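You operate a simulated robot arm through the tools that you are given. There is no shell and no other tool.

The job below is to be done with a simulated two-armed robot. You get a single attempt, and the scene is never put back.

JOB
Turn the cistern knob to its mark, flush and let it refill.
Fine: lid on the wooden bench first, back on once the water stops at the blue band.

It is judged by the outcome, as a careful person would: the job done as asked, and still so three seconds after it is handed in. It fails if anything else is knocked over, pushed out of place, dropped, spilled or broken. A push-on lid holds only when it is set on centred and level and pressed home; a screw cap is set on level and turned clockwise until tight.

ROBOT AND FRAMES
Two 7-joint arms with fingered hands on one trunk that stands fixed in place. Base frame: the origin is at the foot of the trunk, x ahead of it, y to its left, z up; the work surface is at about z = 0.8. Lengths are in m, angles in degrees, forces in N, time in s.
The left shoulder is at [0.023, 0.171, 1.373], the right one opposite. With the tool pointing down near the work surface each hand reaches from about 0.1 to 0.68 m from the base axis, measured 20 degrees to its own side. Payload 4 kg a hand.
The TCP of each hand is the grasp point between the finger pads, 0.026 m short of the fingertips. In the tool frame z runs along the fingers and y along their closing line. The gripper opens to 0.132 m. The gripper's body begins 0.073 m behind the TCP. The gripper is a hand of 4 fingers: y runs from the thumb to the fingers, the wrist lies at [0, 0, -0.224] in the tool frame.
Orientation is told as [roll, pitch, yaw] about the base's x, y, z axes, in that order, counted from this pose: with the fingers straight down and closing along the base's y, the tool's x points along the base's -x, its y along +y and its z along -z.

CONTROLS
- The arms move only by the tool send_rows. It takes "left_targets", "right_targets" or both (then of equal length, played together; a hand with none holds still); each is text: rows parted by semicolons, each of 6 numbers parted by spaces: the shift along the tool's x, y, z in units of 400 mm (1.0 is 400 mm), then the turn, a rotation vector about the tool's x, y, z in units of 45 degrees (1.0 is 45 degrees). In form: dx dy dz rx ry rz; .... A call has 1 to 20 rows; each row is the pose to reach, as a shift and turn from the pose commanded when the call began, along the tool's axes at that moment. A call with a number of a shift or a turn outside -1 to 1 is refused whole. Rows are played at 5 a second. More than 0.05 m and 8.6 degrees between two rows, and nothing of the call is played. Where a pose cannot be reached the arm comes as near as it can. A force on the tool above 40 N (or 10 N above the force at the start of the call, whichever is more), or a blocked arm, ends the call early, and 0.2 s more pass. In this call time passes only in rows, and 0.2 s behind the last. The reply holds the time, the measured pose of the TCP, the force on the tool along the base axes, the opening and the grip force, in the units named above and with some noise, with the torque about the TCP (base axes, N m) and any sound that the robot's microphone picked up.
- Cameras (640 x 400 px; columns grow to the right, rows downward): "scene" is now at [0.0934, 0.0366, 1.5452]; the picture's right is [0.48, -0.88, -0.00], its down [-0.57, -0.31, -0.76] and it looks along [0.67, 0.36, -0.65] (base axes); focal length 267 px, centre (320, 200). "left" rides on the left gripper at [-0.068, 0.002, -0.097] in its tool frame; the picture's right is [-0.03, -1.00, 0.00], its down [0.82, -0.02, -0.58] and it looks along [0.58, -0.01, 0.82] (tool axes); focal length 270 px, centre (320, 200). "right" rides on the right gripper at [0.068, 0.002, -0.097] in its tool frame; the picture's right is [-0.03, 1.00, 0.00], its down [-0.82, -0.02, -0.58] and it looks along [-0.58, -0.01, 0.82] (tool axes); focal length 270 px, centre (320, 200). There is no depth. A picture from a camera that has moved, and an enlarged one, comes with that camera's place and axes in the base frame and with its lens. The place of the scene camera against the robot may be out by one fixed shift of up to 0.012 m in any direction.
- capture(camera): a new picture of that camera. It takes no simulated time.
- move_column(by): slides the trunk up (or, below 0, down) by that many m; the arms and the scene camera ride with it, the base frame stays. It gives what a move gives, with no picture.
- set_fingers(finger1, finger2, finger3, thumb_bend, hand): sets how far each is bent, from 0 (flat) to 1 (curled in); at 0.3 the hand is open as for a grip, at 0.7 the pads meet at the TCP. One left out holds its place. A second passes; each finger stops where it meets its share of the squeeze, and holds until it gets a number again. It is the only way to open and close the hand. It gives what a move gives, with no picture; readings hold the bend of each and the force on the fingers (four entries, about 0 where the hand has none), thumb and palm.
- head_to(pan, tilt): turns the head with the scene camera to pan (to the left, within 86 degrees either way) and tilt (down, from -29 to 69), counted from straight ahead of the robot. It gives what a move gives.
- close_up(camera, box): a new picture of the part [left, top, right, bottom] of that camera's present view, enlarged. It takes no simulated time.
- job_done(): hands the job in; it is judged then, once.

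Nothing tells you positions but the pictures and the camera data. Unless the task says otherwise, let go and move clear before handing in.

The tools are called after "Emit:" as a command line: name --argument value ..., lists and objects as JSON in quotes. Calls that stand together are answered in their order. send_rows: Moves the arms, as the interface text tells. Its arguments: {"type":"object","properties":{"left_targets":{"type":"string"},"right_targets":{"type":"string"}},"required":[]} The other tools are called the same way: move_column (by) slides the trunk up or down; set_fingers (finger1, finger2, finger3, thumb_bend, hand) moves the fingers one by one; head_to (pan, tilt) turns the head that bears the scene camera; capture (camera) takes a picture; close_up (camera, box) takes an enlarged picture of a part of a camera's view; job_done () hands the job in.

At the start:

```text
time_s: 0.0
left_ee_pos: [0.3459, 0.4607, 1.3567]
left_tool_rot: [-0.1, 0.0, -0.1]
left_force: [0.8, -0.7, 0.2]
left_torque: [-0.02, 0.0, -0.01]
left_grip_width: 0.1316
left_grasp_force: 0.0
left_shape: jaw
left_bend: [0.3, 0.3, 0.3, 0.3]
left_finger forces: [0.0, 0.1, 0.0, 0.0, 0.1, 0.0]
right_ee_pos: [0.4695, 0.0449, 1.3302]
right_tool_rot: [0.0, 0.1, 0.0]
right_force: [0.4, 0.2, 0.1]
right_torque: [0.01, 0.02, 0.01]
right_grip_width: 0.1319
right_grasp_force: 0.1
right_shape: jaw
right_bend: [0.3, 0.3, 0.3, 0.3]
right_finger forces: [0.1, 0.1, 0.0, 0.0, 0.0, 0.0]
trunk travel left (down, up): [-0.6, 0.155]
head pan, tilt: [28.6, 40.6]
```

scene: 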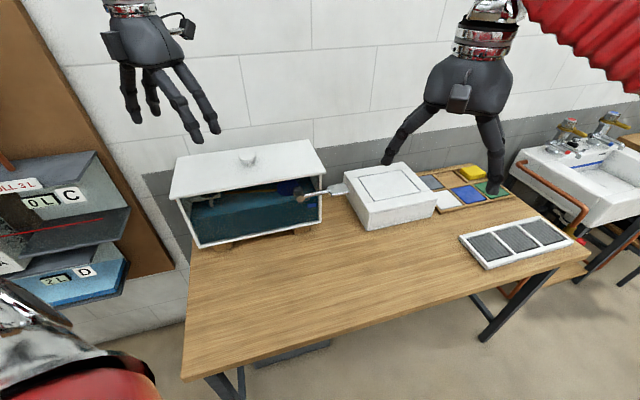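
right: 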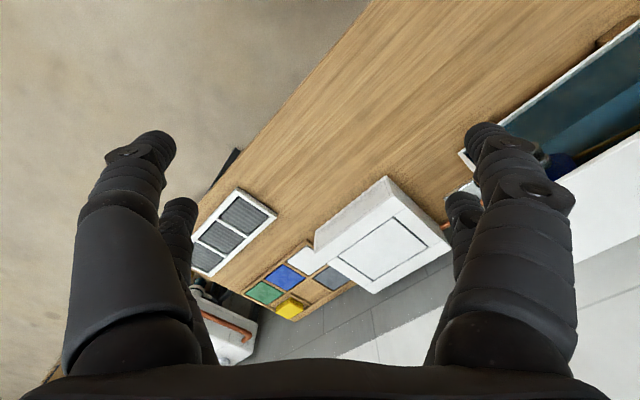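
left: 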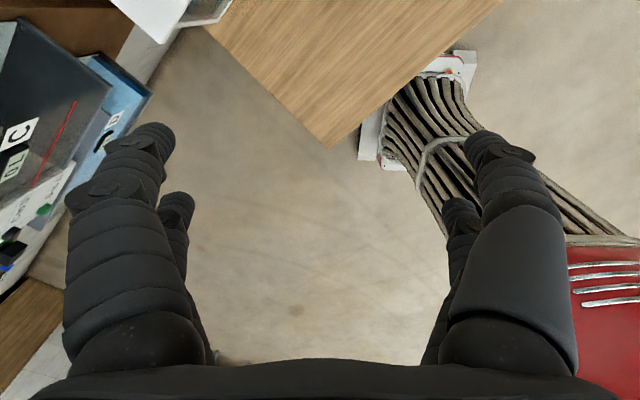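

I see a wooden bench with an open-fronted cistern (white lid with a knob, lever on its right side), a white box, a colour tray and a grille tray. I'll look closer before touching anything.

Emit:
close_up --camera "scene" --box '[160, 120, 360, 260]'

Emit:
close_up --camera "scene" --box '[320, 130, 600, 290]'

Emit:
close_up --camera "scene" --box '[0, 140, 200, 300]'

Emit:
close_up --camera "scene" --box '[270, 160, 370, 230]'

```text
2.86 times, centred on (260, 190) of scene
camera zoom: at [0.0934, 0.0366, 1.5452], right [0.48, -0.88, 0.0], down [-0.57, -0.31, -0.76], along [0.67, 0.36, -0.65], focal length 762 px, centre (491, 229)
```

zoom: 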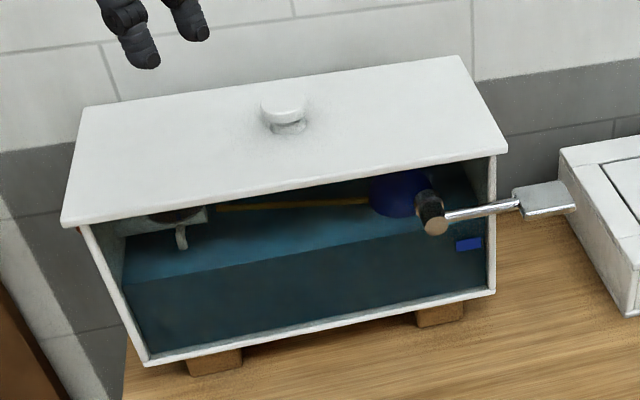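

```text
2.29 times, centred on (460, 210) of scene
camera zoom: at [0.0934, 0.0366, 1.5452], right [0.48, -0.88, 0.0], down [-0.57, -0.31, -0.76], along [0.67, 0.36, -0.65], focal length 610 px, centre (0, 177)
```

zoom: 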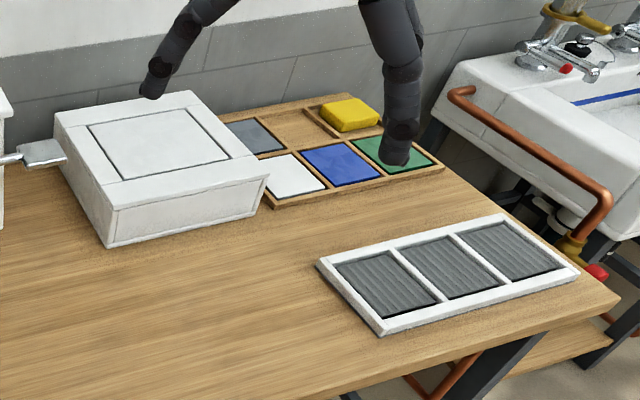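

```text
2.50 times, centred on (100, 220) of scene
camera zoom: at [0.0934, 0.0366, 1.5452], right [0.48, -0.88, 0.0], down [-0.57, -0.31, -0.76], along [0.67, 0.36, -0.65], focal length 667 px, centre (870, 150)
```

zoom: 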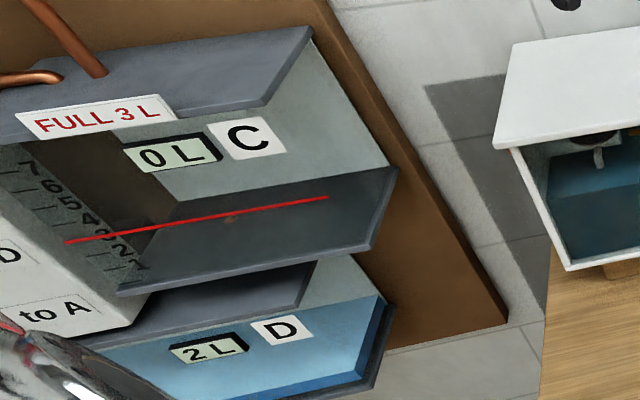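

```text
5.71 times, centred on (320, 195) of scene
camera zoom: at [0.0934, 0.0366, 1.5452], right [0.48, -0.88, 0.0], down [-0.57, -0.31, -0.76], along [0.67, 0.36, -0.65], focal length 1524 px, centre (320, 229)
```

zoom: 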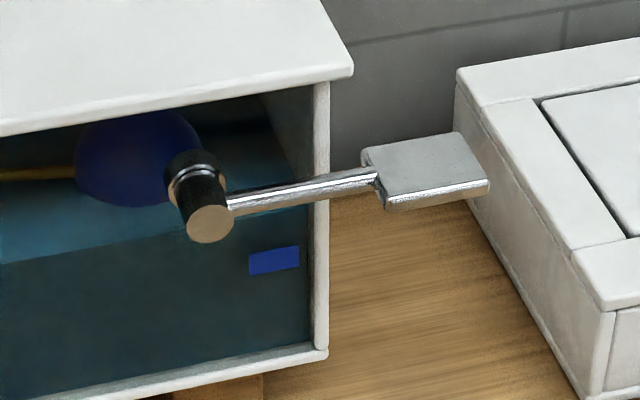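

I see the cistern with a fill valve at its left inside and a blue float at right; the blue band is on the right of the window. I'll enlarge more to find the knob and its mark.

Emit:
close_up --camera "scene" --box '[180, 180, 260, 230]'

Emit:
close_up --camera "scene" --box '[220, 140, 280, 178]'

Emit:
close_up --camera "scene" --box '[270, 170, 330, 208]'

Emit:
head_to --pan 45 --tilt 40

```text
8.00 times, centred on (220, 205) of scene
camera zoom: at [0.0934, 0.0366, 1.5452], right [0.48, -0.88, 0.0], down [-0.57, -0.31, -0.76], along [0.67, 0.36, -0.65], focal length 2134 px, centre (1120, 160)
```

zoom: 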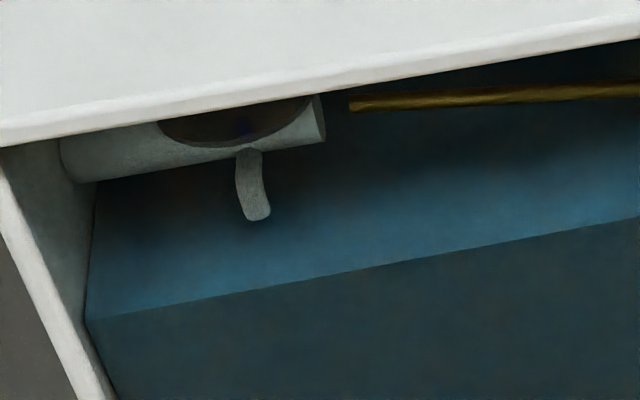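

```text
10.53 times, centred on (250, 159) of scene
camera zoom: at [0.0934, 0.0366, 1.5452], right [0.48, -0.88, 0.0], down [-0.57, -0.31, -0.76], along [0.67, 0.36, -0.65], focal length 2808 px, centre (1057, 632)
```

zoom: 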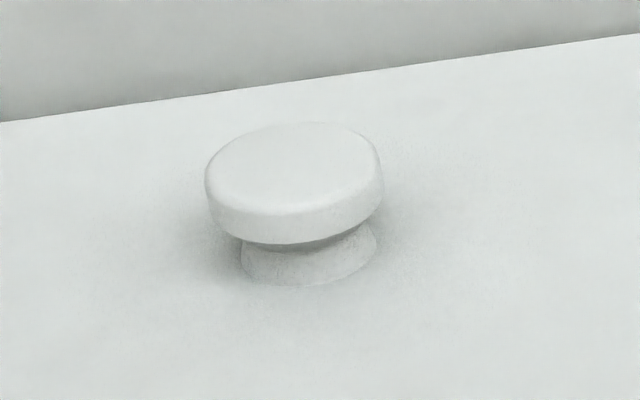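

```text
10.53 times, centred on (300, 189) of scene
camera zoom: at [0.0934, 0.0366, 1.5452], right [0.48, -0.88, 0.0], down [-0.57, -0.31, -0.76], along [0.67, 0.36, -0.65], focal length 2808 px, centre (530, 316)
```

zoom: 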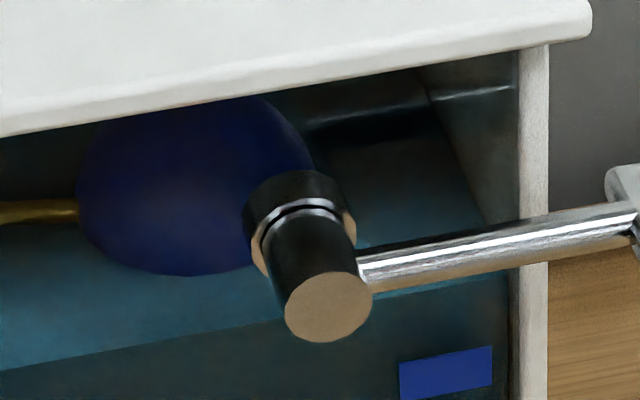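

```text
time_s: 0.8
left_ee_pos: [0.3451, 0.4606, 1.3593]
left_tool_rot: [0.0, 0.0, 0.0]
left_force: [-0.4, -0.4, 0.2]
left_torque: [-0.01, 0.0, -0.01]
left_grip_width: 0.1319
left_grasp_force: 0.2
left_shape: jaw
left_bend: [0.3, 0.3, 0.3, 0.3]
left_finger forces: [0.0, 0.0, 0.1, 0.1, 0.1, 0.0]
right_ee_pos: [0.4694, 0.0451, 1.3303]
right_tool_rot: [0.0, 0.0, 0.0]
right_force: [0.2, 0.3, 1.0]
right_torque: [0.01, 0.02, -0.01]
right_grip_width: 0.132
right_grasp_force: 0.0
right_shape: jaw
right_bend: [0.3, 0.3, 0.3, 0.3]
right_finger forces: [0.0, 0.1, 0.0, 0.0, 0.0, 0.0]
trunk travel left (down, up): [-0.6, 0.155]
head pan, tilt: [45.0, 40.0]
```

I've panned toward the cistern; the lid's knob sits at the lid centre. Now a picture from the new head direction.

Emit:
capture --camera "scene"

Emit:
close_up --camera "scene" --box '[240, 120, 440, 245]'

```text
taken
camera scene: at [0.0793, 0.0561, 1.5461], right [0.71, -0.71, 0.0], down [-0.46, -0.45, -0.77], along [0.54, 0.54, -0.64], focal length 267 px, centre (320, 200)
```

scene: 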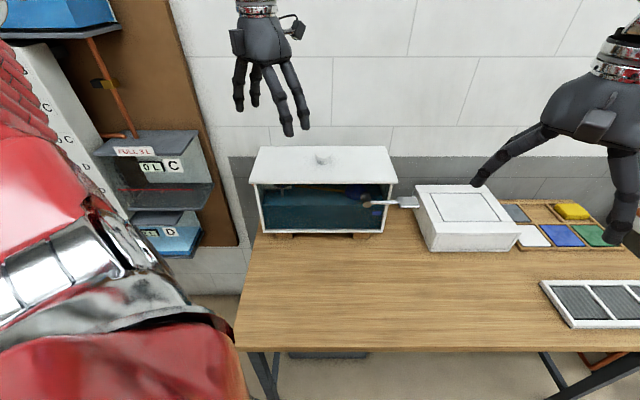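

```text
3.20 times, centred on (340, 182) of scene
camera zoom: at [0.0793, 0.0561, 1.5461], right [0.71, -0.71, 0.0], down [-0.46, -0.45, -0.77], along [0.54, 0.54, -0.64], focal length 854 px, centre (256, 256)
```

zoom: 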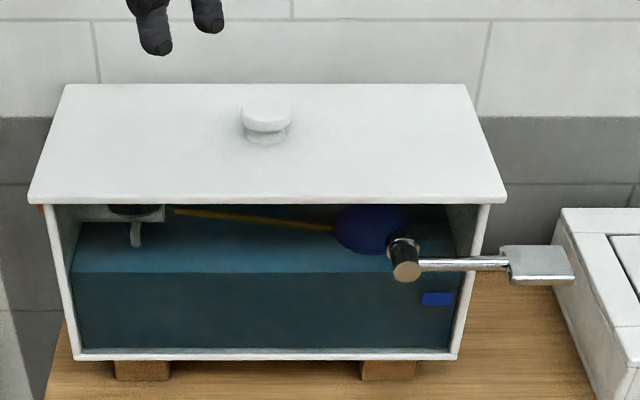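

The cistern sits square to the bench, which runs at 45° to me; I put the lid knob near base (0.63, 0.59, 1.09). Next I look at the hand's finger layout and raise the trunk for a better overview.

Emit:
close_up --camera "scene" --box '[210, 0, 330, 140]'

Emit:
close_up --camera "scene" --box '[460, 30, 640, 240]'

Emit:
capture --camera "left"

Emit:
capture --camera "right"

```text
2.86 times, centred on (270, 70) of scene
camera zoom: at [0.0793, 0.0561, 1.5461], right [0.71, -0.71, 0.0], down [-0.46, -0.45, -0.77], along [0.54, 0.54, -0.64], focal length 762 px, centre (463, 571)
```

zoom: 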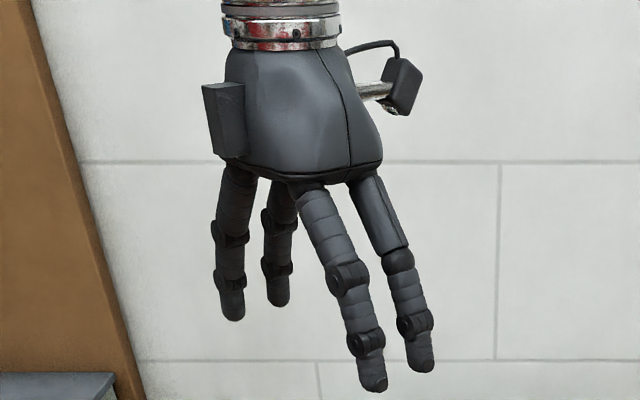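

```text
1.90 times, centred on (550, 135) of scene
camera zoom: at [0.0793, 0.0561, 1.5461], right [0.71, -0.71, 0.0], down [-0.46, -0.45, -0.77], along [0.54, 0.54, -0.64], focal length 508 px, centre (-118, 324)
```

zoom: 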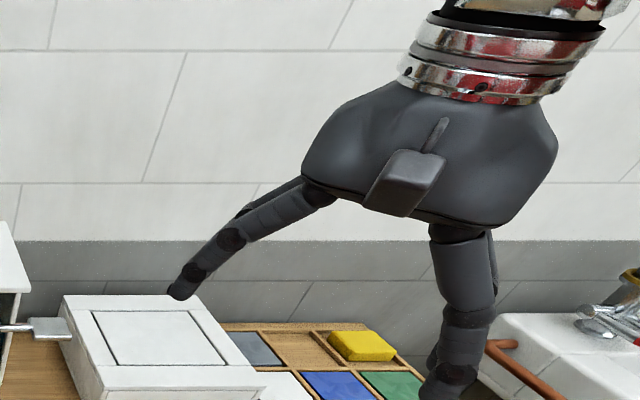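

```text
taken
camera left: at [0.4139, 0.4619, 1.4551], right [0.03, -1.0, 0.0], down [-0.82, -0.02, 0.58], along [-0.58, -0.01, -0.82], focal length 270 px, centre (320, 200)
```

left: 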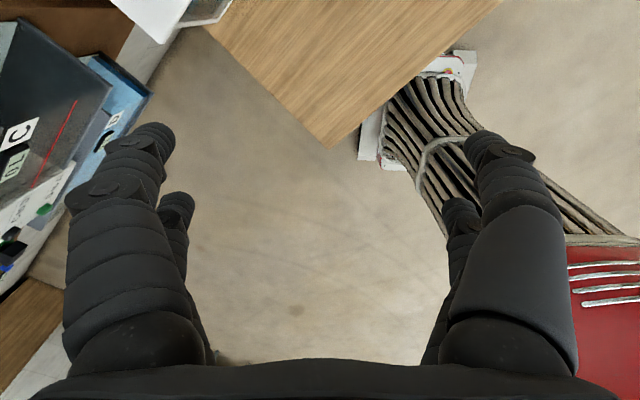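

```text
taken
camera right: at [0.4014, 0.0459, 1.4275], right [0.03, 1.0, 0.0], down [0.82, -0.02, 0.58], along [0.58, -0.01, -0.82], focal length 270 px, centre (320, 200)
```

right: 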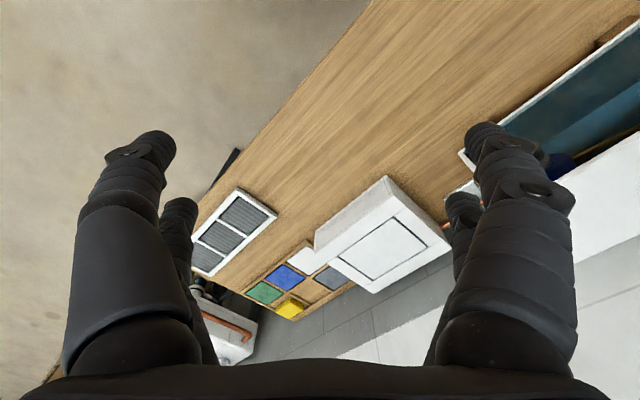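

I see a 2+2 finger hand, with its camera on the far side of the hand. I'll turn the left hand square to the cistern (yaw 45°) and lean it 30° forward so the camera looks down, moving over the area in front of the lid.

Emit:
send_rows --left_targets "-0.0531 0.0046 0 -0.0327 -0.079 -0.122; -0.1062 0.0092 0 -0.0654 -0.1579 -0.2441; -0.1593 0.0138 0 -0.0982 -0.2369 -0.3662; -0.2124 0.0184 0 -0.1309 -0.3158 -0.4882; -0.2655 0.023 0 -0.1636 -0.3948 -0.6103; -0.3186 0.0276 0 -0.1964 -0.4737 -0.7323; -0.3717 0.0322 0 -0.2291 -0.5527 -0.8544; -0.425 0.0365 0 -0.2618 -0.6316 -0.9764"

Emit:
capture --camera "left"

Emit:
capture --camera "scene"

```text
time_s: 2.6
left_ee_pos: [0.5171, 0.475, 1.3605]
left_tool_rot: [-0.1, -30.0, 45.1]
left_force: [0.3, -0.1, 0.3]
left_torque: [0.02, 0.01, 0.01]
left_grip_width: 0.1319
left_grasp_force: 0.1
left_shape: jaw
left_bend: [0.3, 0.3, 0.3, 0.3]
left_finger forces: [0.0, 0.0, 0.0, 0.0, 0.1, 0.1]
right_ee_pos: [0.4705, 0.044, 1.3299]
right_tool_rot: [0.0, 0.1, 0.0]
right_force: [0.1, -0.4, 0.1]
right_torque: [-0.02, 0.01, -0.03]
right_grip_width: 0.132
right_grasp_force: 0.0
right_shape: jaw
right_bend: [0.3, 0.3, 0.3, 0.3]
right_finger forces: [0.0, 0.1, 0.0, 0.0, 0.0, 0.1]
trunk travel left (down, up): [-0.6, 0.155]
head pan, tilt: [45.0, 40.0]
```

```text
taken
camera left: at [0.5239, 0.4835, 1.4773], right [0.72, -0.69, 0.01], down [-0.69, -0.72, 0.09], along [-0.05, -0.08, -1.0], focal length 270 px, centre (320, 200)
```

left: 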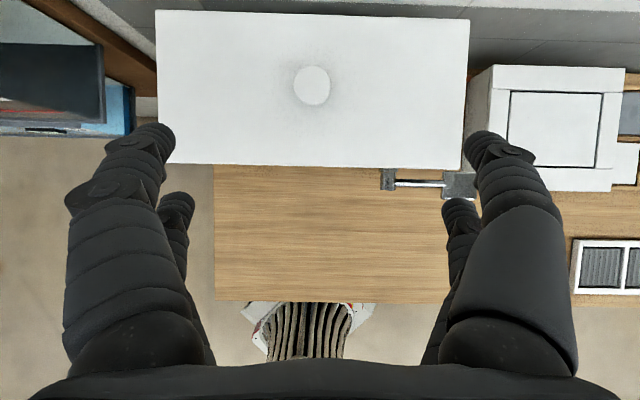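

```text
taken
camera scene: at [0.0804, 0.0554, 1.5461], right [0.71, -0.71, 0.0], down [-0.46, -0.45, -0.77], along [0.54, 0.54, -0.64], focal length 267 px, centre (320, 200)
```

scene: 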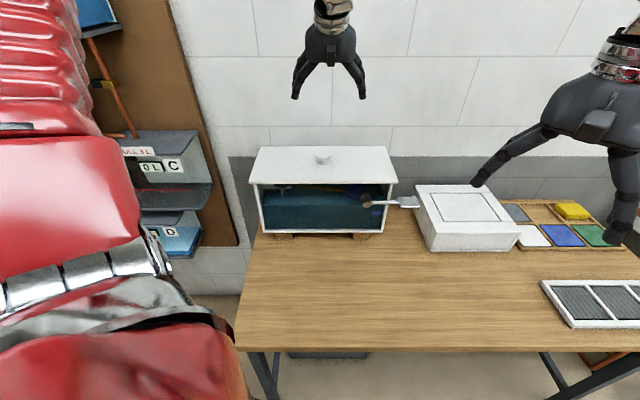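

I see the lid and its knob from above now; triangulating with the scene view puts the knob top near u=0.02, w=0.83 (bench axes), z≈1.1. I'll come closer for a second view of it.

Emit:
send_rows --left_targets "-0.019 0.007 0.0903 0 0 0; -0.0379 0.0138 0.1806 0 0 0; -0.0569 0.0206 0.271 0 0 0; -0.0758 0.0275 0.3613 0 0 0"

Emit:
capture --camera "left"

Emit:
capture --camera "scene"

```text
time_s: 3.6
left_ee_pos: [0.5786, 0.5546, 1.248]
left_tool_rot: [0.1, -29.9, 45.1]
left_force: [1.1, 0.2, -0.6]
left_torque: [-0.02, 0.01, -0.01]
left_grip_width: 0.1319
left_grasp_force: 0.2
left_shape: jaw
left_bend: [0.3, 0.3, 0.3, 0.3]
left_finger forces: [0.1, 0.0, 0.0, 0.0, 0.0, 0.0]
right_ee_pos: [0.4716, 0.0457, 1.3292]
right_tool_rot: [0.0, 0.0, 0.0]
right_force: [-0.1, 0.1, -0.5]
right_torque: [-0.04, 0.04, 0.02]
right_grip_width: 0.1317
right_grasp_force: 0.1
right_shape: jaw
right_bend: [0.3, 0.3, 0.3, 0.3]
right_finger forces: [0.0, 0.0, 0.1, 0.1, 0.1, 0.0]
trunk travel left (down, up): [-0.6, 0.155]
head pan, tilt: [45.0, 40.0]
```

```text
taken
camera left: at [0.5858, 0.5633, 1.3648], right [0.72, -0.69, 0.01], down [-0.69, -0.72, 0.09], along [-0.06, -0.08, -1.0], focal length 270 px, centre (320, 200)
```

left: 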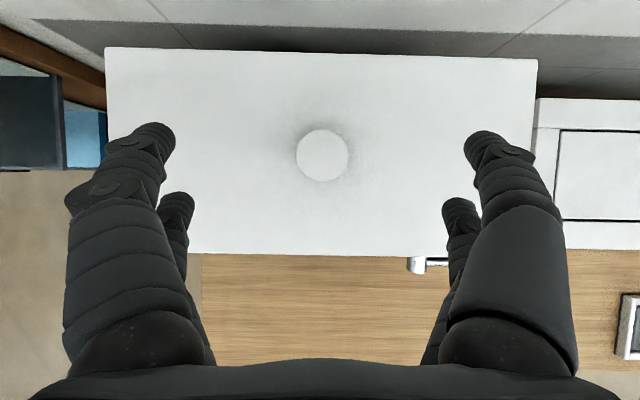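

```text
taken
camera scene: at [0.0813, 0.057, 1.546], right [0.71, -0.71, 0.0], down [-0.46, -0.46, -0.76], along [0.54, 0.54, -0.64], focal length 267 px, centre (320, 200)
```

scene: 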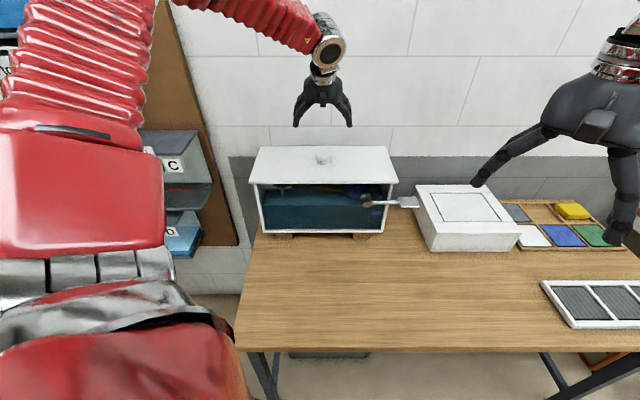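

I now have two hand-camera views: lid top z≈1.073, lid 0.444×0.213 centred at u=0.017, w=0.831, knob cap Ø0.05 with top z≈1.105. I'll bring the hand upright above the knob at z=1.16.

Emit:
send_rows --left_targets "0.009 -0.001 0.0456 0 0.1333 0; 0.018 -0.002 0.0912 0 0.2667 0; 0.027 -0.003 0.1368 0 0.4 0; 0.036 -0.004 0.1824 0 0.5333 0; 0.045 -0.005 0.228 0 0.6667 0"

Emit:
capture --camera "left"

Emit:
capture --camera "scene"

```text
time_s: 4.8
left_ee_pos: [0.5935, 0.5681, 1.1606]
left_tool_rot: [0.4, -0.3, 45.0]
left_force: [-0.3, -0.5, 0.0]
left_torque: [0.01, -0.02, 0.0]
left_grip_width: 0.1321
left_grasp_force: 0.1
left_shape: jaw
left_bend: [0.3, 0.3, 0.3, 0.3]
left_finger forces: [0.0, 0.0, 0.1, 0.0, 0.1, 0.1]
left hand out of reach, approached as far as the arm can: row 5
right_ee_pos: [0.4705, 0.0439, 1.33]
right_tool_rot: [0.1, 0.1, 0.0]
right_force: [-0.4, -0.5, 0.1]
right_torque: [0.03, -0.04, -0.02]
right_grip_width: 0.1319
right_grasp_force: 0.0
right_shape: jaw
right_bend: [0.3, 0.3, 0.3, 0.3]
right_finger forces: [0.0, 0.0, 0.1, 0.1, 0.1, 0.1]
trunk travel left (down, up): [-0.6, 0.155]
head pan, tilt: [45.0, 40.0]
```

```text
taken
camera left: at [0.6417, 0.6178, 1.2573], right [0.73, -0.69, -0.01], down [-0.56, -0.6, 0.57], along [-0.4, -0.41, -0.82], focal length 270 px, centre (320, 200)
```

left: 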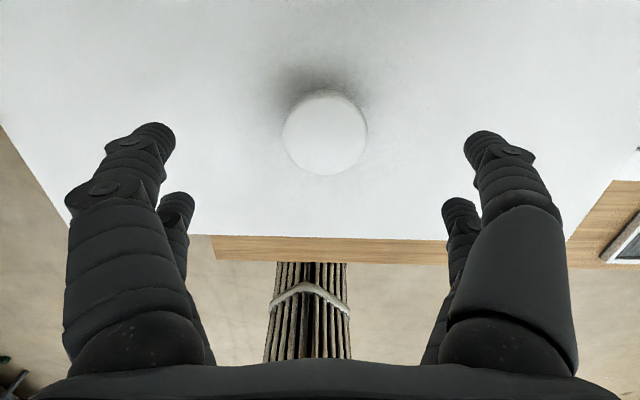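

```text
taken
camera scene: at [0.0807, 0.055, 1.5461], right [0.71, -0.71, 0.0], down [-0.46, -0.45, -0.77], along [0.54, 0.54, -0.64], focal length 267 px, centre (320, 200)
```

scene: 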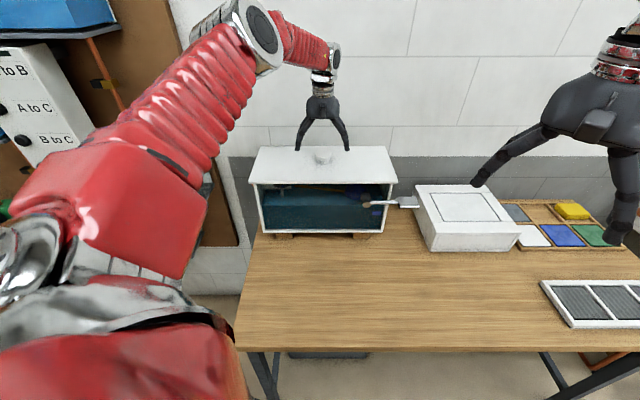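

The hand is short by about 10 mm when upright, so the reach ends here. I'll lean it forward 8° about its closing axis, then check the position again.

Emit:
send_rows --left_targets "0 0 0 0 -0.09 0; 0 0 0 0 -0.178 0"

Emit:
capture --camera "left"

```text
time_s: 5.4
left_ee_pos: [0.5944, 0.5696, 1.1605]
left_tool_rot: [-0.1, -8.0, 45.1]
left_force: [1.4, -0.4, 1.4]
left_torque: [0.0, 0.0, 0.01]
left_grip_width: 0.132
left_grasp_force: 0.0
left_shape: jaw
left_bend: [0.3, 0.3, 0.3, 0.3]
left_finger forces: [0.1, 0.0, 0.1, 0.0, 0.1, 0.0]
right_ee_pos: [0.4677, 0.0447, 1.3308]
right_tool_rot: [0.0, 0.0, 0.0]
right_force: [0.3, 0.2, -0.5]
right_torque: [0.02, 0.0, -0.03]
right_grip_width: 0.1317
right_grasp_force: 0.1
right_shape: jaw
right_bend: [0.3, 0.3, 0.3, 0.3]
right_finger forces: [0.1, 0.1, 0.0, 0.0, 0.0, 0.1]
trunk travel left (down, up): [-0.6, 0.155]
head pan, tilt: [45.0, 40.0]
```

```text
taken
camera left: at [0.6309, 0.6094, 1.2653], right [0.72, -0.69, 0.0], down [-0.61, -0.64, 0.46], along [-0.31, -0.33, -0.89], focal length 270 px, centre (320, 200)
```

left: 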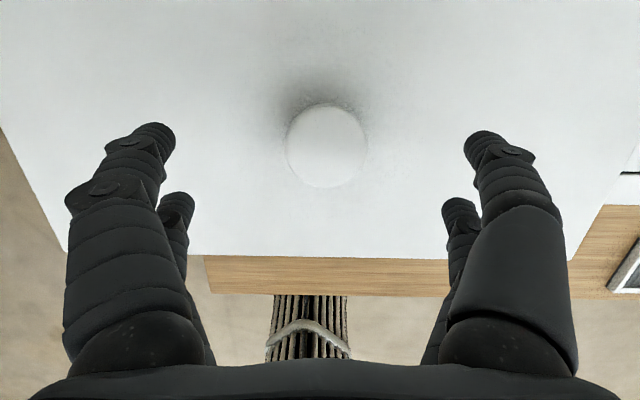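

Leaning works; knob confirmed at u=0.020, w=0.831. I'll centre over it and lower to z≈1.115, fingers still open.

Emit:
send_rows --left_targets "-0.018 -0.0058 0.003 0 0 0; -0.011 -0.0058 0.06 0 0 0; -0.0038 -0.0058 0.1154 0 0 0"

Emit:
capture --camera "left"

Emit:
close_up --camera "scene" --box '[240, 90, 400, 190]'

```text
time_s: 6.2
left_ee_pos: [0.6012, 0.575, 1.1144]
left_tool_rot: [0.1, -8.0, 45.0]
left_force: [0.6, -1.2, 0.1]
left_torque: [0.02, -0.02, -0.01]
left_grip_width: 0.132
left_grasp_force: 0.1
left_shape: jaw
left_bend: [0.3, 0.3, 0.3, 0.3]
left_finger forces: [0.0, 0.0, 0.1, 0.0, 0.0, 0.0]
right_ee_pos: [0.4695, 0.0451, 1.3304]
right_tool_rot: [0.1, 0.0, 0.0]
right_force: [1.3, -0.6, 0.7]
right_torque: [-0.02, -0.02, -0.03]
right_grip_width: 0.1322
right_grasp_force: 0.0
right_shape: jaw
right_bend: [0.3, 0.3, 0.3, 0.3]
right_finger forces: [0.0, 0.0, 0.0, 0.0, 0.0, 0.1]
trunk travel left (down, up): [-0.6, 0.155]
head pan, tilt: [45.0, 40.0]
```

```text
taken
camera left: at [0.6393, 0.6143, 1.2189], right [0.72, -0.69, 0.0], down [-0.61, -0.64, 0.46], along [-0.31, -0.33, -0.89], focal length 270 px, centre (320, 200)
```

left: 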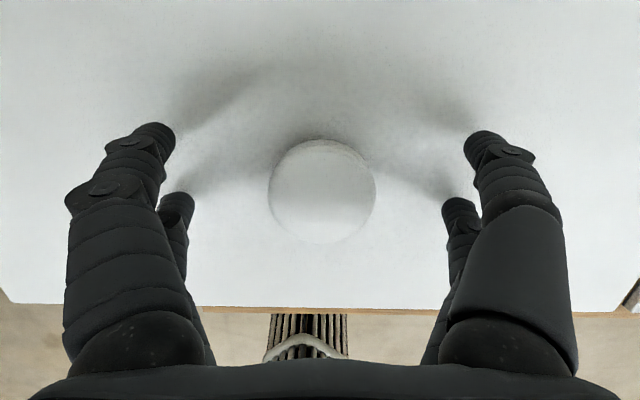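

```text
4.00 times, centred on (320, 140) of scene
camera zoom: at [0.0802, 0.0562, 1.5461], right [0.71, -0.71, 0.0], down [-0.46, -0.45, -0.77], along [0.54, 0.54, -0.64], focal length 1067 px, centre (320, 440)
```

zoom: 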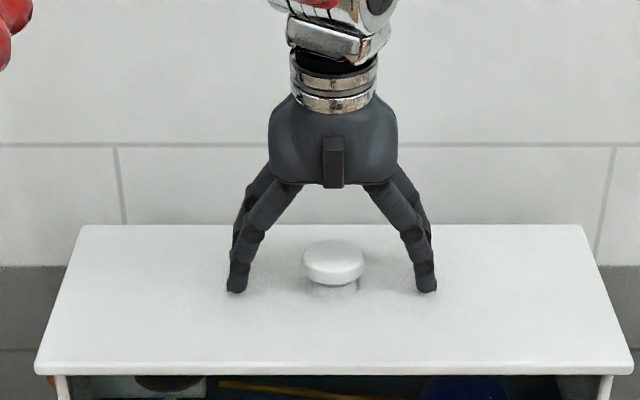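

The knob is centred between the fingers to within about 1.5 mm. I lower another 6 mm and begin closing the fingers gradually.

Emit:
send_rows --left_targets "-0.0005 -0.0025 0.0075 0 0 0; -0.0005 -0.0025 0.015 0 0 0"

Emit:
set_fingers --hand "left" --finger1 0.48 --finger2 0.48 --finger3 0.48 --thumb_bend 0.48

Emit:
capture --camera "left"

Emit:
close_up --camera "scene" --box '[240, 90, 400, 190]'

```text
time_s: 6.8
left_ee_pos: [0.6022, 0.5741, 1.1096]
left_tool_rot: [0.0, -8.0, 45.0]
left_force: [0.2, 0.6, 1.5]
left_torque: [-0.01, 0.0, 0.01]
left_grip_width: 0.1319
left_grasp_force: 0.0
left_shape: jaw
left_bend: [0.3, 0.3, 0.3, 0.3]
left_finger forces: [0.1, 0.5, 0.5, 0.1, 0.1, 0.0]
right_ee_pos: [0.4692, 0.0446, 1.3307]
right_tool_rot: [0.0, 0.0, -0.1]
right_force: [-0.2, 0.0, -0.4]
right_torque: [0.02, 0.01, 0.04]
right_grip_width: 0.1318
right_grasp_force: 0.1
right_shape: jaw
right_bend: [0.3, 0.3, 0.3, 0.3]
right_finger forces: [0.0, 0.1, 0.1, 0.0, 0.1, 0.0]
trunk travel left (down, up): [-0.6, 0.155]
head pan, tilt: [45.0, 40.0]
```

```text
time_s: 7.8
left_ee_pos: [0.6023, 0.573, 1.1143]
left_tool_rot: [-0.1, -8.4, 45.0]
left_force: [4.9, 4.3, 31.9]
left_torque: [-0.23, 0.33, 0.1]
left_grip_width: 0.0732
left_grasp_force: 15.4
left_shape: fingers
left_bend: [0.48, 0.41, 0.41, 0.48]
left_finger forces: [0.0, 16.1, 15.4, 0.0, 0.0, 0.0]
right_ee_pos: [0.4664, 0.043, 1.3322]
right_tool_rot: [0.1, -0.1, -0.1]
right_force: [0.2, 0.3, -0.4]
right_torque: [-0.01, 0.03, -0.02]
right_grip_width: 0.1318
right_grasp_force: 0.0
right_shape: jaw
right_bend: [0.3, 0.3, 0.3, 0.3]
right_finger forces: [0.0, 0.0, 0.0, 0.0, 0.0, 0.0]
trunk travel left (down, up): [-0.6, 0.155]
head pan, tilt: [45.0, 40.0]
```

```text
taken
camera left: at [0.639, 0.6125, 1.2187], right [0.72, -0.69, 0.01], down [-0.62, -0.64, 0.45], along [-0.31, -0.33, -0.89], focal length 270 px, centre (320, 200)
```

left: 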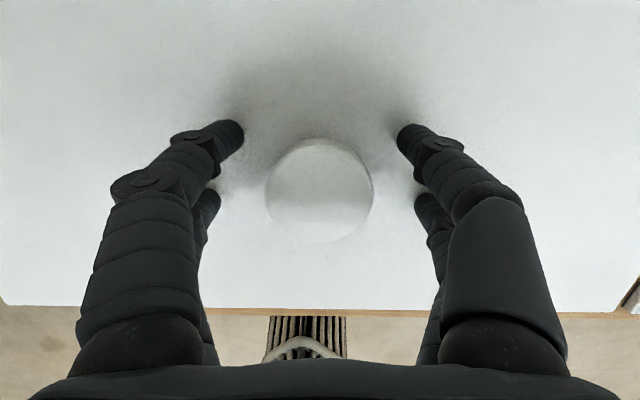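

```text
4.00 times, centred on (320, 140) of scene
camera zoom: at [0.077, 0.054, 1.5465], right [0.71, -0.71, 0.0], down [-0.45, -0.45, -0.77], along [0.54, 0.54, -0.64], focal length 1067 px, centre (320, 440)
```

zoom: 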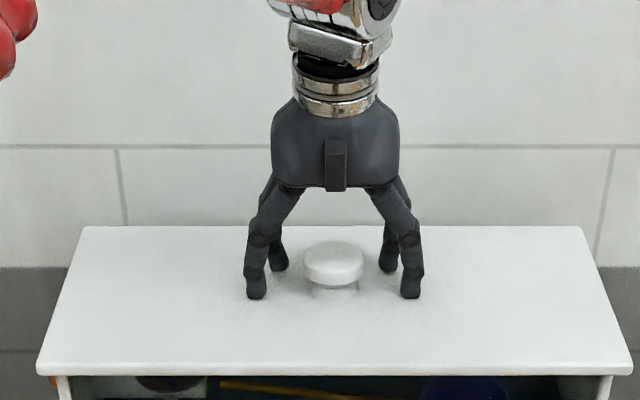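

The near fingertips (finger2, finger3) touched the lid as they swung down, pressing on it. I'll raise the hand 12 mm and continue closing there.

Emit:
send_rows --left_targets "-0.0021 0 -0.0149 0 0 0; -0.0042 0 -0.0297 0 0 0"

Emit:
capture --camera "left"

Emit:
close_up --camera "scene" --box '[240, 90, 400, 190]'

```text
time_s: 8.4
left_ee_pos: [0.6003, 0.5741, 1.1182]
left_tool_rot: [0.3, -7.6, 45.0]
left_force: [0.2, -0.6, 0.1]
left_torque: [0.01, 0.02, 0.02]
left_grip_width: 0.0734
left_grasp_force: 0.1
left_shape: fingers
left_bend: [0.48, 0.47, 0.47, 0.48]
left_finger forces: [0.0, 0.1, 0.0, 0.1, 0.0, 0.0]
right_ee_pos: [0.4701, 0.0444, 1.3299]
right_tool_rot: [0.0, 0.1, 0.1]
right_force: [0.7, -0.6, 0.7]
right_torque: [-0.03, -0.01, -0.01]
right_grip_width: 0.1316
right_grasp_force: 0.1
right_shape: jaw
right_bend: [0.3, 0.3, 0.3, 0.3]
right_finger forces: [0.0, 0.0, 0.0, 0.0, 0.0, 0.0]
trunk travel left (down, up): [-0.6, 0.155]
head pan, tilt: [45.0, 40.0]
```

```text
taken
camera left: at [0.6385, 0.6136, 1.2217], right [0.72, -0.69, 0.0], down [-0.61, -0.64, 0.46], along [-0.32, -0.34, -0.89], focal length 270 px, centre (320, 200)
```

left: 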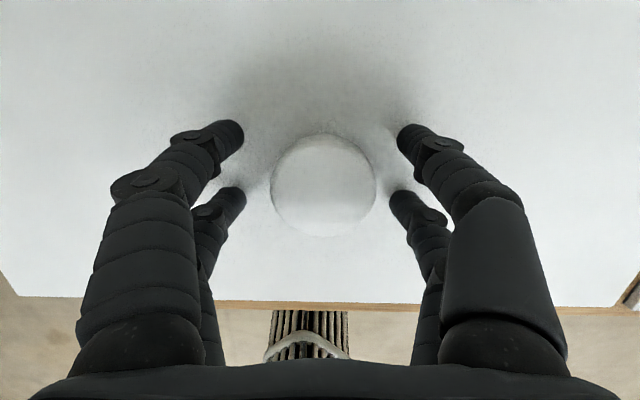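

```text
4.00 times, centred on (320, 140) of scene
camera zoom: at [0.08, 0.0565, 1.5458], right [0.71, -0.71, 0.0], down [-0.46, -0.45, -0.77], along [0.54, 0.54, -0.64], focal length 1067 px, centre (320, 440)
```

zoom: 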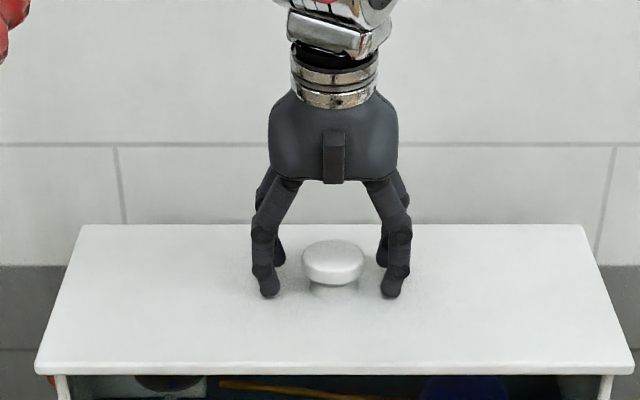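

Contact is gone and the lid hasn't shifted. I'll close the fingers onto the knob stepwise.

Emit:
set_fingers --hand "left" --finger1 0.55 --finger2 0.55 --finger3 0.55 --thumb_bend 0.55

Emit:
capture --camera "left"

Emit:
close_up --camera "scene" --box '[280, 120, 360, 170]'

```text
time_s: 9.4
left_ee_pos: [0.6021, 0.5733, 1.1212]
left_tool_rot: [0.0, -8.0, 44.9]
left_force: [-0.4, 0.9, 0.4]
left_torque: [0.0, 0.03, -0.02]
left_grip_width: 0.0495
left_grasp_force: 0.1
left_shape: fingers
left_bend: [0.55, 0.55, 0.55, 0.55]
left_finger forces: [0.1, 0.0, 0.1, 0.1, 0.0, 0.0]
right_ee_pos: [0.4696, 0.0442, 1.3296]
right_tool_rot: [0.0, 0.1, 0.0]
right_force: [0.6, -0.1, -0.3]
right_torque: [0.01, 0.01, -0.02]
right_grip_width: 0.1323
right_grasp_force: 0.0
right_shape: jaw
right_bend: [0.3, 0.3, 0.3, 0.3]
right_finger forces: [0.1, 0.0, 0.0, 0.0, 0.0, 0.0]
trunk travel left (down, up): [-0.6, 0.155]
head pan, tilt: [45.0, 40.0]
```

```text
taken
camera left: at [0.6398, 0.6134, 1.2252], right [0.72, -0.69, 0.0], down [-0.61, -0.64, 0.46], along [-0.31, -0.33, -0.89], focal length 270 px, centre (320, 200)
```

left: 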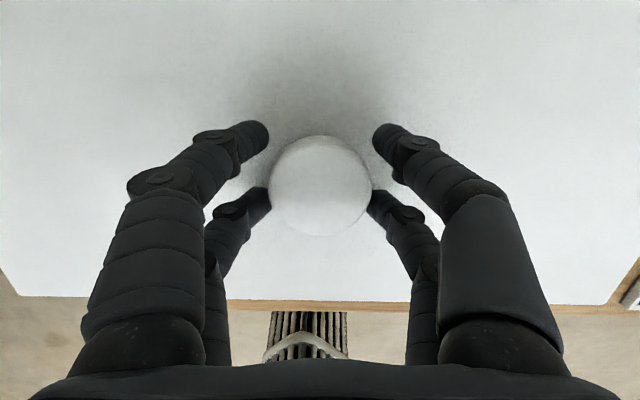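

```text
8.00 times, centred on (320, 145) of scene
camera zoom: at [0.0797, 0.0563, 1.5461], right [0.71, -0.71, 0.0], down [-0.46, -0.45, -0.77], along [0.54, 0.54, -0.64], focal length 2134 px, centre (320, 640)
```

zoom: 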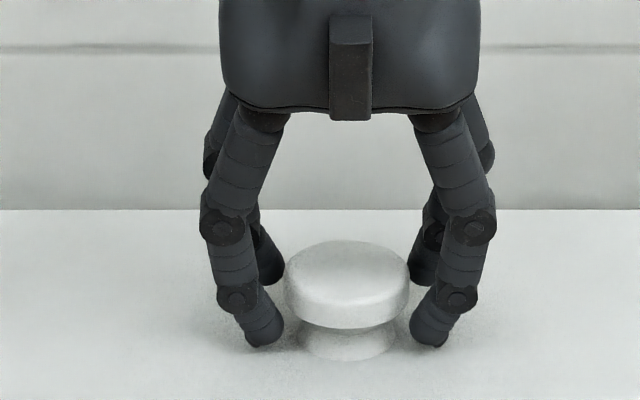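

The fingers now surround the cap with their tips under its rim, sitting ~4 mm too far back. I'll shift the hand 4 mm toward me and then close to grip.

Emit:
send_rows --left_targets "0.0099 0 -0.0014 0 0 0"

Emit:
set_fingers --hand "left" --finger1 0.62 --finger2 0.62 --finger3 0.62 --thumb_bend 0.62

Emit:
capture --camera "left"

Emit:
close_up --camera "scene" --box '[280, 120, 360, 170]'

```text
time_s: 9.8
left_ee_pos: [0.598, 0.5704, 1.1206]
left_tool_rot: [-0.1, -8.1, 45.1]
left_force: [-1.1, -0.1, 0.7]
left_torque: [-0.02, -0.02, 0.01]
left_grip_width: 0.0495
left_grasp_force: 0.1
left_shape: fingers
left_bend: [0.55, 0.55, 0.55, 0.55]
left_finger forces: [0.0, 0.1, 0.0, 0.1, 0.1, 0.0]
right_ee_pos: [0.4691, 0.0443, 1.3301]
right_tool_rot: [-0.1, 0.0, 0.1]
right_force: [0.2, -0.8, 0.1]
right_torque: [0.01, -0.01, 0.0]
right_grip_width: 0.1319
right_grasp_force: 0.1
right_shape: jaw
right_bend: [0.3, 0.3, 0.3, 0.3]
right_finger forces: [0.0, 0.0, 0.0, 0.1, 0.0, 0.0]
trunk travel left (down, up): [-0.6, 0.155]
head pan, tilt: [45.0, 40.0]
```

```text
time_s: 10.8
left_ee_pos: [0.5994, 0.5703, 1.1213]
left_tool_rot: [-0.1, -8.0, 45.1]
left_force: [1.1, 0.1, 0.0]
left_torque: [0.0, 0.0, -0.03]
left_grip_width: 0.0351
left_grasp_force: 4.2
left_shape: fingers
left_bend: [0.59, 0.6, 0.6, 0.6]
left_finger forces: [2.1, 1.7, 1.6, 0.0, 2.4, 0.1]
right_ee_pos: [0.469, 0.0449, 1.3298]
right_tool_rot: [0.0, 0.1, 0.0]
right_force: [-0.1, -0.8, -0.4]
right_torque: [0.03, 0.01, 0.05]
right_grip_width: 0.132
right_grasp_force: 0.1
right_shape: jaw
right_bend: [0.3, 0.3, 0.3, 0.3]
right_finger forces: [0.0, 0.0, 0.0, 0.0, 0.1, 0.0]
trunk travel left (down, up): [-0.6, 0.155]
head pan, tilt: [45.0, 40.0]
```

```text
taken
camera left: at [0.6366, 0.6102, 1.2252], right [0.72, -0.69, 0.0], down [-0.61, -0.64, 0.46], along [-0.31, -0.33, -0.89], focal length 270 px, centre (320, 200)
```

left: 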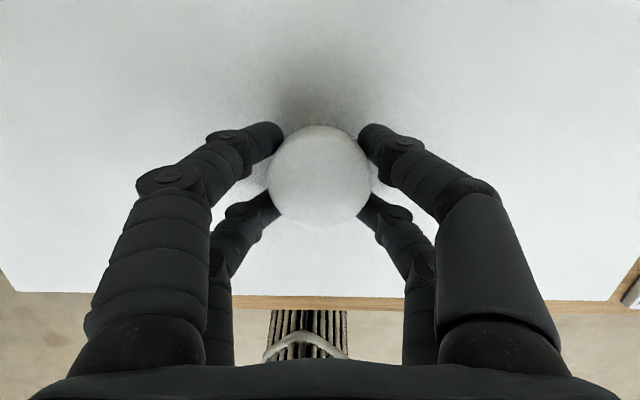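

```text
8.00 times, centred on (320, 145) of scene
camera zoom: at [0.0799, 0.0563, 1.5461], right [0.71, -0.71, 0.0], down [-0.46, -0.45, -0.77], along [0.54, 0.54, -0.64], focal length 2134 px, centre (320, 640)
```

zoom: 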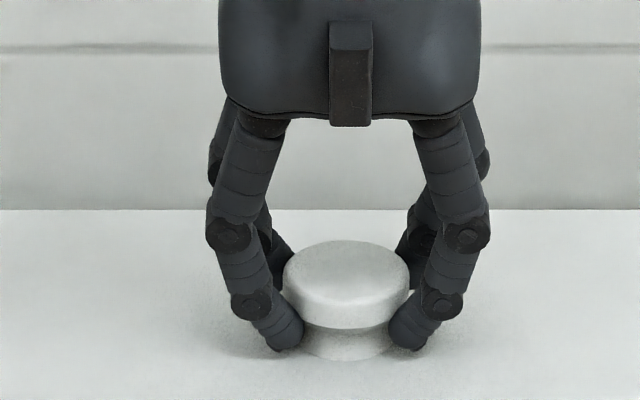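

All four fingers touch the knob with tips tucked under the cap. I'll tighten the grip before lifting.

Emit:
set_fingers --hand "left" --finger1 0.8 --finger2 0.8 --finger3 0.8 --thumb_bend 0.8

Emit:
close_up --camera "scene" --box '[240, 120, 400, 240]'

```text
time_s: 11.8
left_ee_pos: [0.5991, 0.5705, 1.1206]
left_tool_rot: [0.1, -7.9, 45.1]
left_force: [-0.6, 0.4, -3.1]
left_torque: [0.03, 0.09, -0.01]
left_grip_width: 0.0285
left_grasp_force: 19.8
left_shape: fingers
left_bend: [0.58, 0.59, 0.66, 0.65]
left_finger forces: [8.4, 11.2, 5.8, 0.1, 14.4, 0.1]
right_ee_pos: [0.4701, 0.0455, 1.3301]
right_tool_rot: [0.0, 0.1, -0.1]
right_force: [0.5, -0.5, -0.6]
right_torque: [0.03, 0.01, -0.01]
right_grip_width: 0.1318
right_grasp_force: 0.0
right_shape: jaw
right_bend: [0.3, 0.3, 0.3, 0.3]
right_finger forces: [0.1, 0.0, 0.0, 0.1, 0.0, 0.0]
trunk travel left (down, up): [-0.6, 0.155]
head pan, tilt: [45.0, 40.0]
```

```text
3.33 times, centred on (320, 180) of scene
camera zoom: at [0.08, 0.0565, 1.5461], right [0.71, -0.71, 0.0], down [-0.46, -0.45, -0.77], along [0.54, 0.54, -0.64], focal length 889 px, centre (320, 267)
```

zoom: 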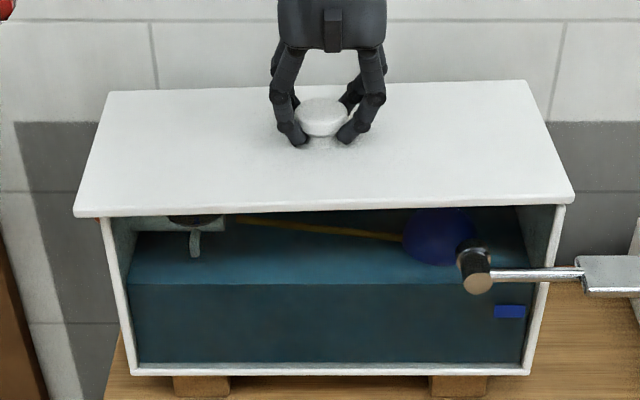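

Grip is about 20 N and the lid is still in place. I'll lift slowly straight up and watch force.

Emit:
send_rows --left_targets "-0.0017 0 -0.0124 0 0 0; -0.0035 0 -0.0248 0 0 0; -0.007 0 -0.0495 0 0 0; -0.0104 0 -0.0743 0 0 0"

Emit:
capture --camera "scene"

Emit:
close_up --camera "scene" --box '[240, 110, 400, 240]'

```text
time_s: 12.8
left_ee_pos: [0.5994, 0.5711, 1.1495]
left_tool_rot: [-0.1, -7.8, 45.0]
left_force: [-0.2, -0.4, -4.7]
left_torque: [-0.03, -0.02, 0.0]
left_grip_width: 0.0288
left_grasp_force: 21.2
left_shape: fingers
left_bend: [0.57, 0.58, 0.67, 0.65]
left_finger forces: [9.1, 12.5, 5.4, 0.1, 15.2, 0.1]
right_ee_pos: [0.47, 0.0448, 1.3308]
right_tool_rot: [0.1, 0.2, -0.1]
right_force: [-0.1, 0.3, -0.7]
right_torque: [0.01, 0.01, -0.04]
right_grip_width: 0.1318
right_grasp_force: 0.1
right_shape: jaw
right_bend: [0.3, 0.3, 0.3, 0.3]
right_finger forces: [0.0, 0.0, 0.0, 0.0, 0.0, 0.0]
trunk travel left (down, up): [-0.6, 0.155]
head pan, tilt: [45.0, 40.0]
```

```text
taken
camera scene: at [0.0799, 0.0565, 1.5461], right [0.71, -0.71, 0.0], down [-0.46, -0.45, -0.77], along [0.54, 0.54, -0.64], focal length 267 px, centre (320, 200)
```

scene: 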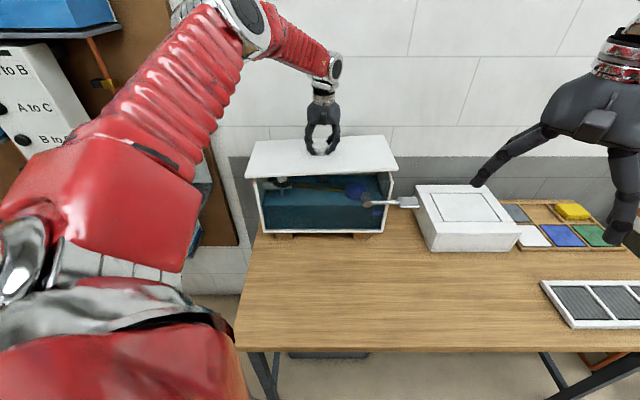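

```text
3.08 times, centred on (320, 175) of scene
camera zoom: at [0.0799, 0.0565, 1.5461], right [0.71, -0.71, 0.0], down [-0.46, -0.45, -0.77], along [0.54, 0.54, -0.64], focal length 821 px, centre (320, 277)
```

zoom: 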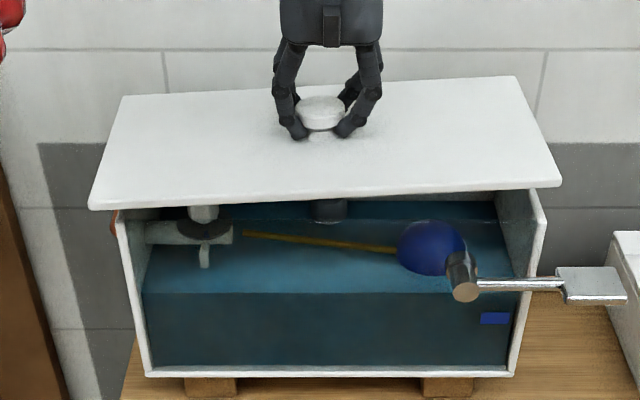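

The lid is off (about 0.5 kg), hanging with a slight ~3° tilt, left end lower. I'll lift 5 cm more to clear the lever, then carry it back over the free bench area.

Emit:
send_rows --left_targets "-0.0058 0 -0.0413 0 0 0; -0.0116 0 -0.0825 0 0 0; -0.0174 0 -0.1238 0 0 0"

Emit:
close_up --camera "scene" --box '[230, 90, 410, 240]'

Emit:
capture --camera "left"

```text
time_s: 13.6
left_ee_pos: [0.5999, 0.5719, 1.201]
left_tool_rot: [0.1, -8.0, 45.0]
left_force: [-0.2, -0.4, -3.7]
left_torque: [-0.04, -0.01, -0.01]
left_grip_width: 0.0286
left_grasp_force: 21.1
left_shape: fingers
left_bend: [0.57, 0.58, 0.67, 0.66]
left_finger forces: [9.0, 12.4, 5.4, 0.1, 15.1, 0.0]
right_ee_pos: [0.4696, 0.0443, 1.3305]
right_tool_rot: [0.0, 0.1, 0.0]
right_force: [0.7, 0.5, 0.4]
right_torque: [0.0, -0.01, 0.0]
right_grip_width: 0.132
right_grasp_force: 0.0
right_shape: jaw
right_bend: [0.3, 0.3, 0.3, 0.3]
right_finger forces: [0.1, 0.1, 0.0, 0.1, 0.1, 0.0]
trunk travel left (down, up): [-0.6, 0.155]
head pan, tilt: [45.0, 40.0]
```

```text
2.67 times, centred on (320, 165) of scene
camera zoom: at [0.0798, 0.0563, 1.5461], right [0.71, -0.71, 0.0], down [-0.46, -0.45, -0.77], along [0.54, 0.54, -0.64], focal length 711 px, centre (320, 293)
```

zoom: 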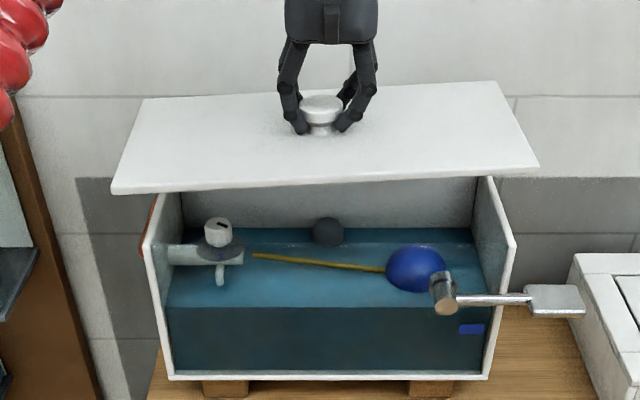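

```text
taken
camera left: at [0.6381, 0.6108, 1.3058], right [0.72, -0.69, 0.0], down [-0.61, -0.64, 0.46], along [-0.31, -0.33, -0.89], focal length 270 px, centre (320, 200)
```

left: 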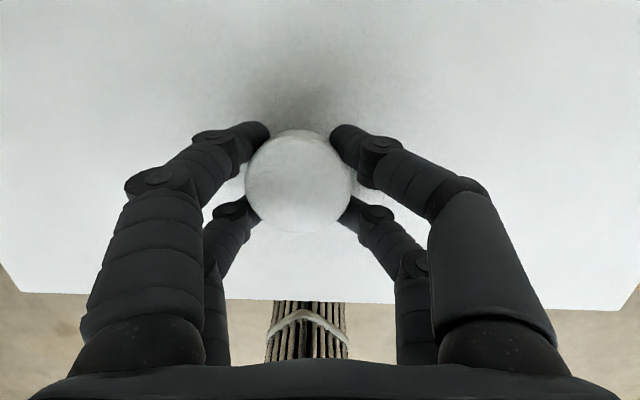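

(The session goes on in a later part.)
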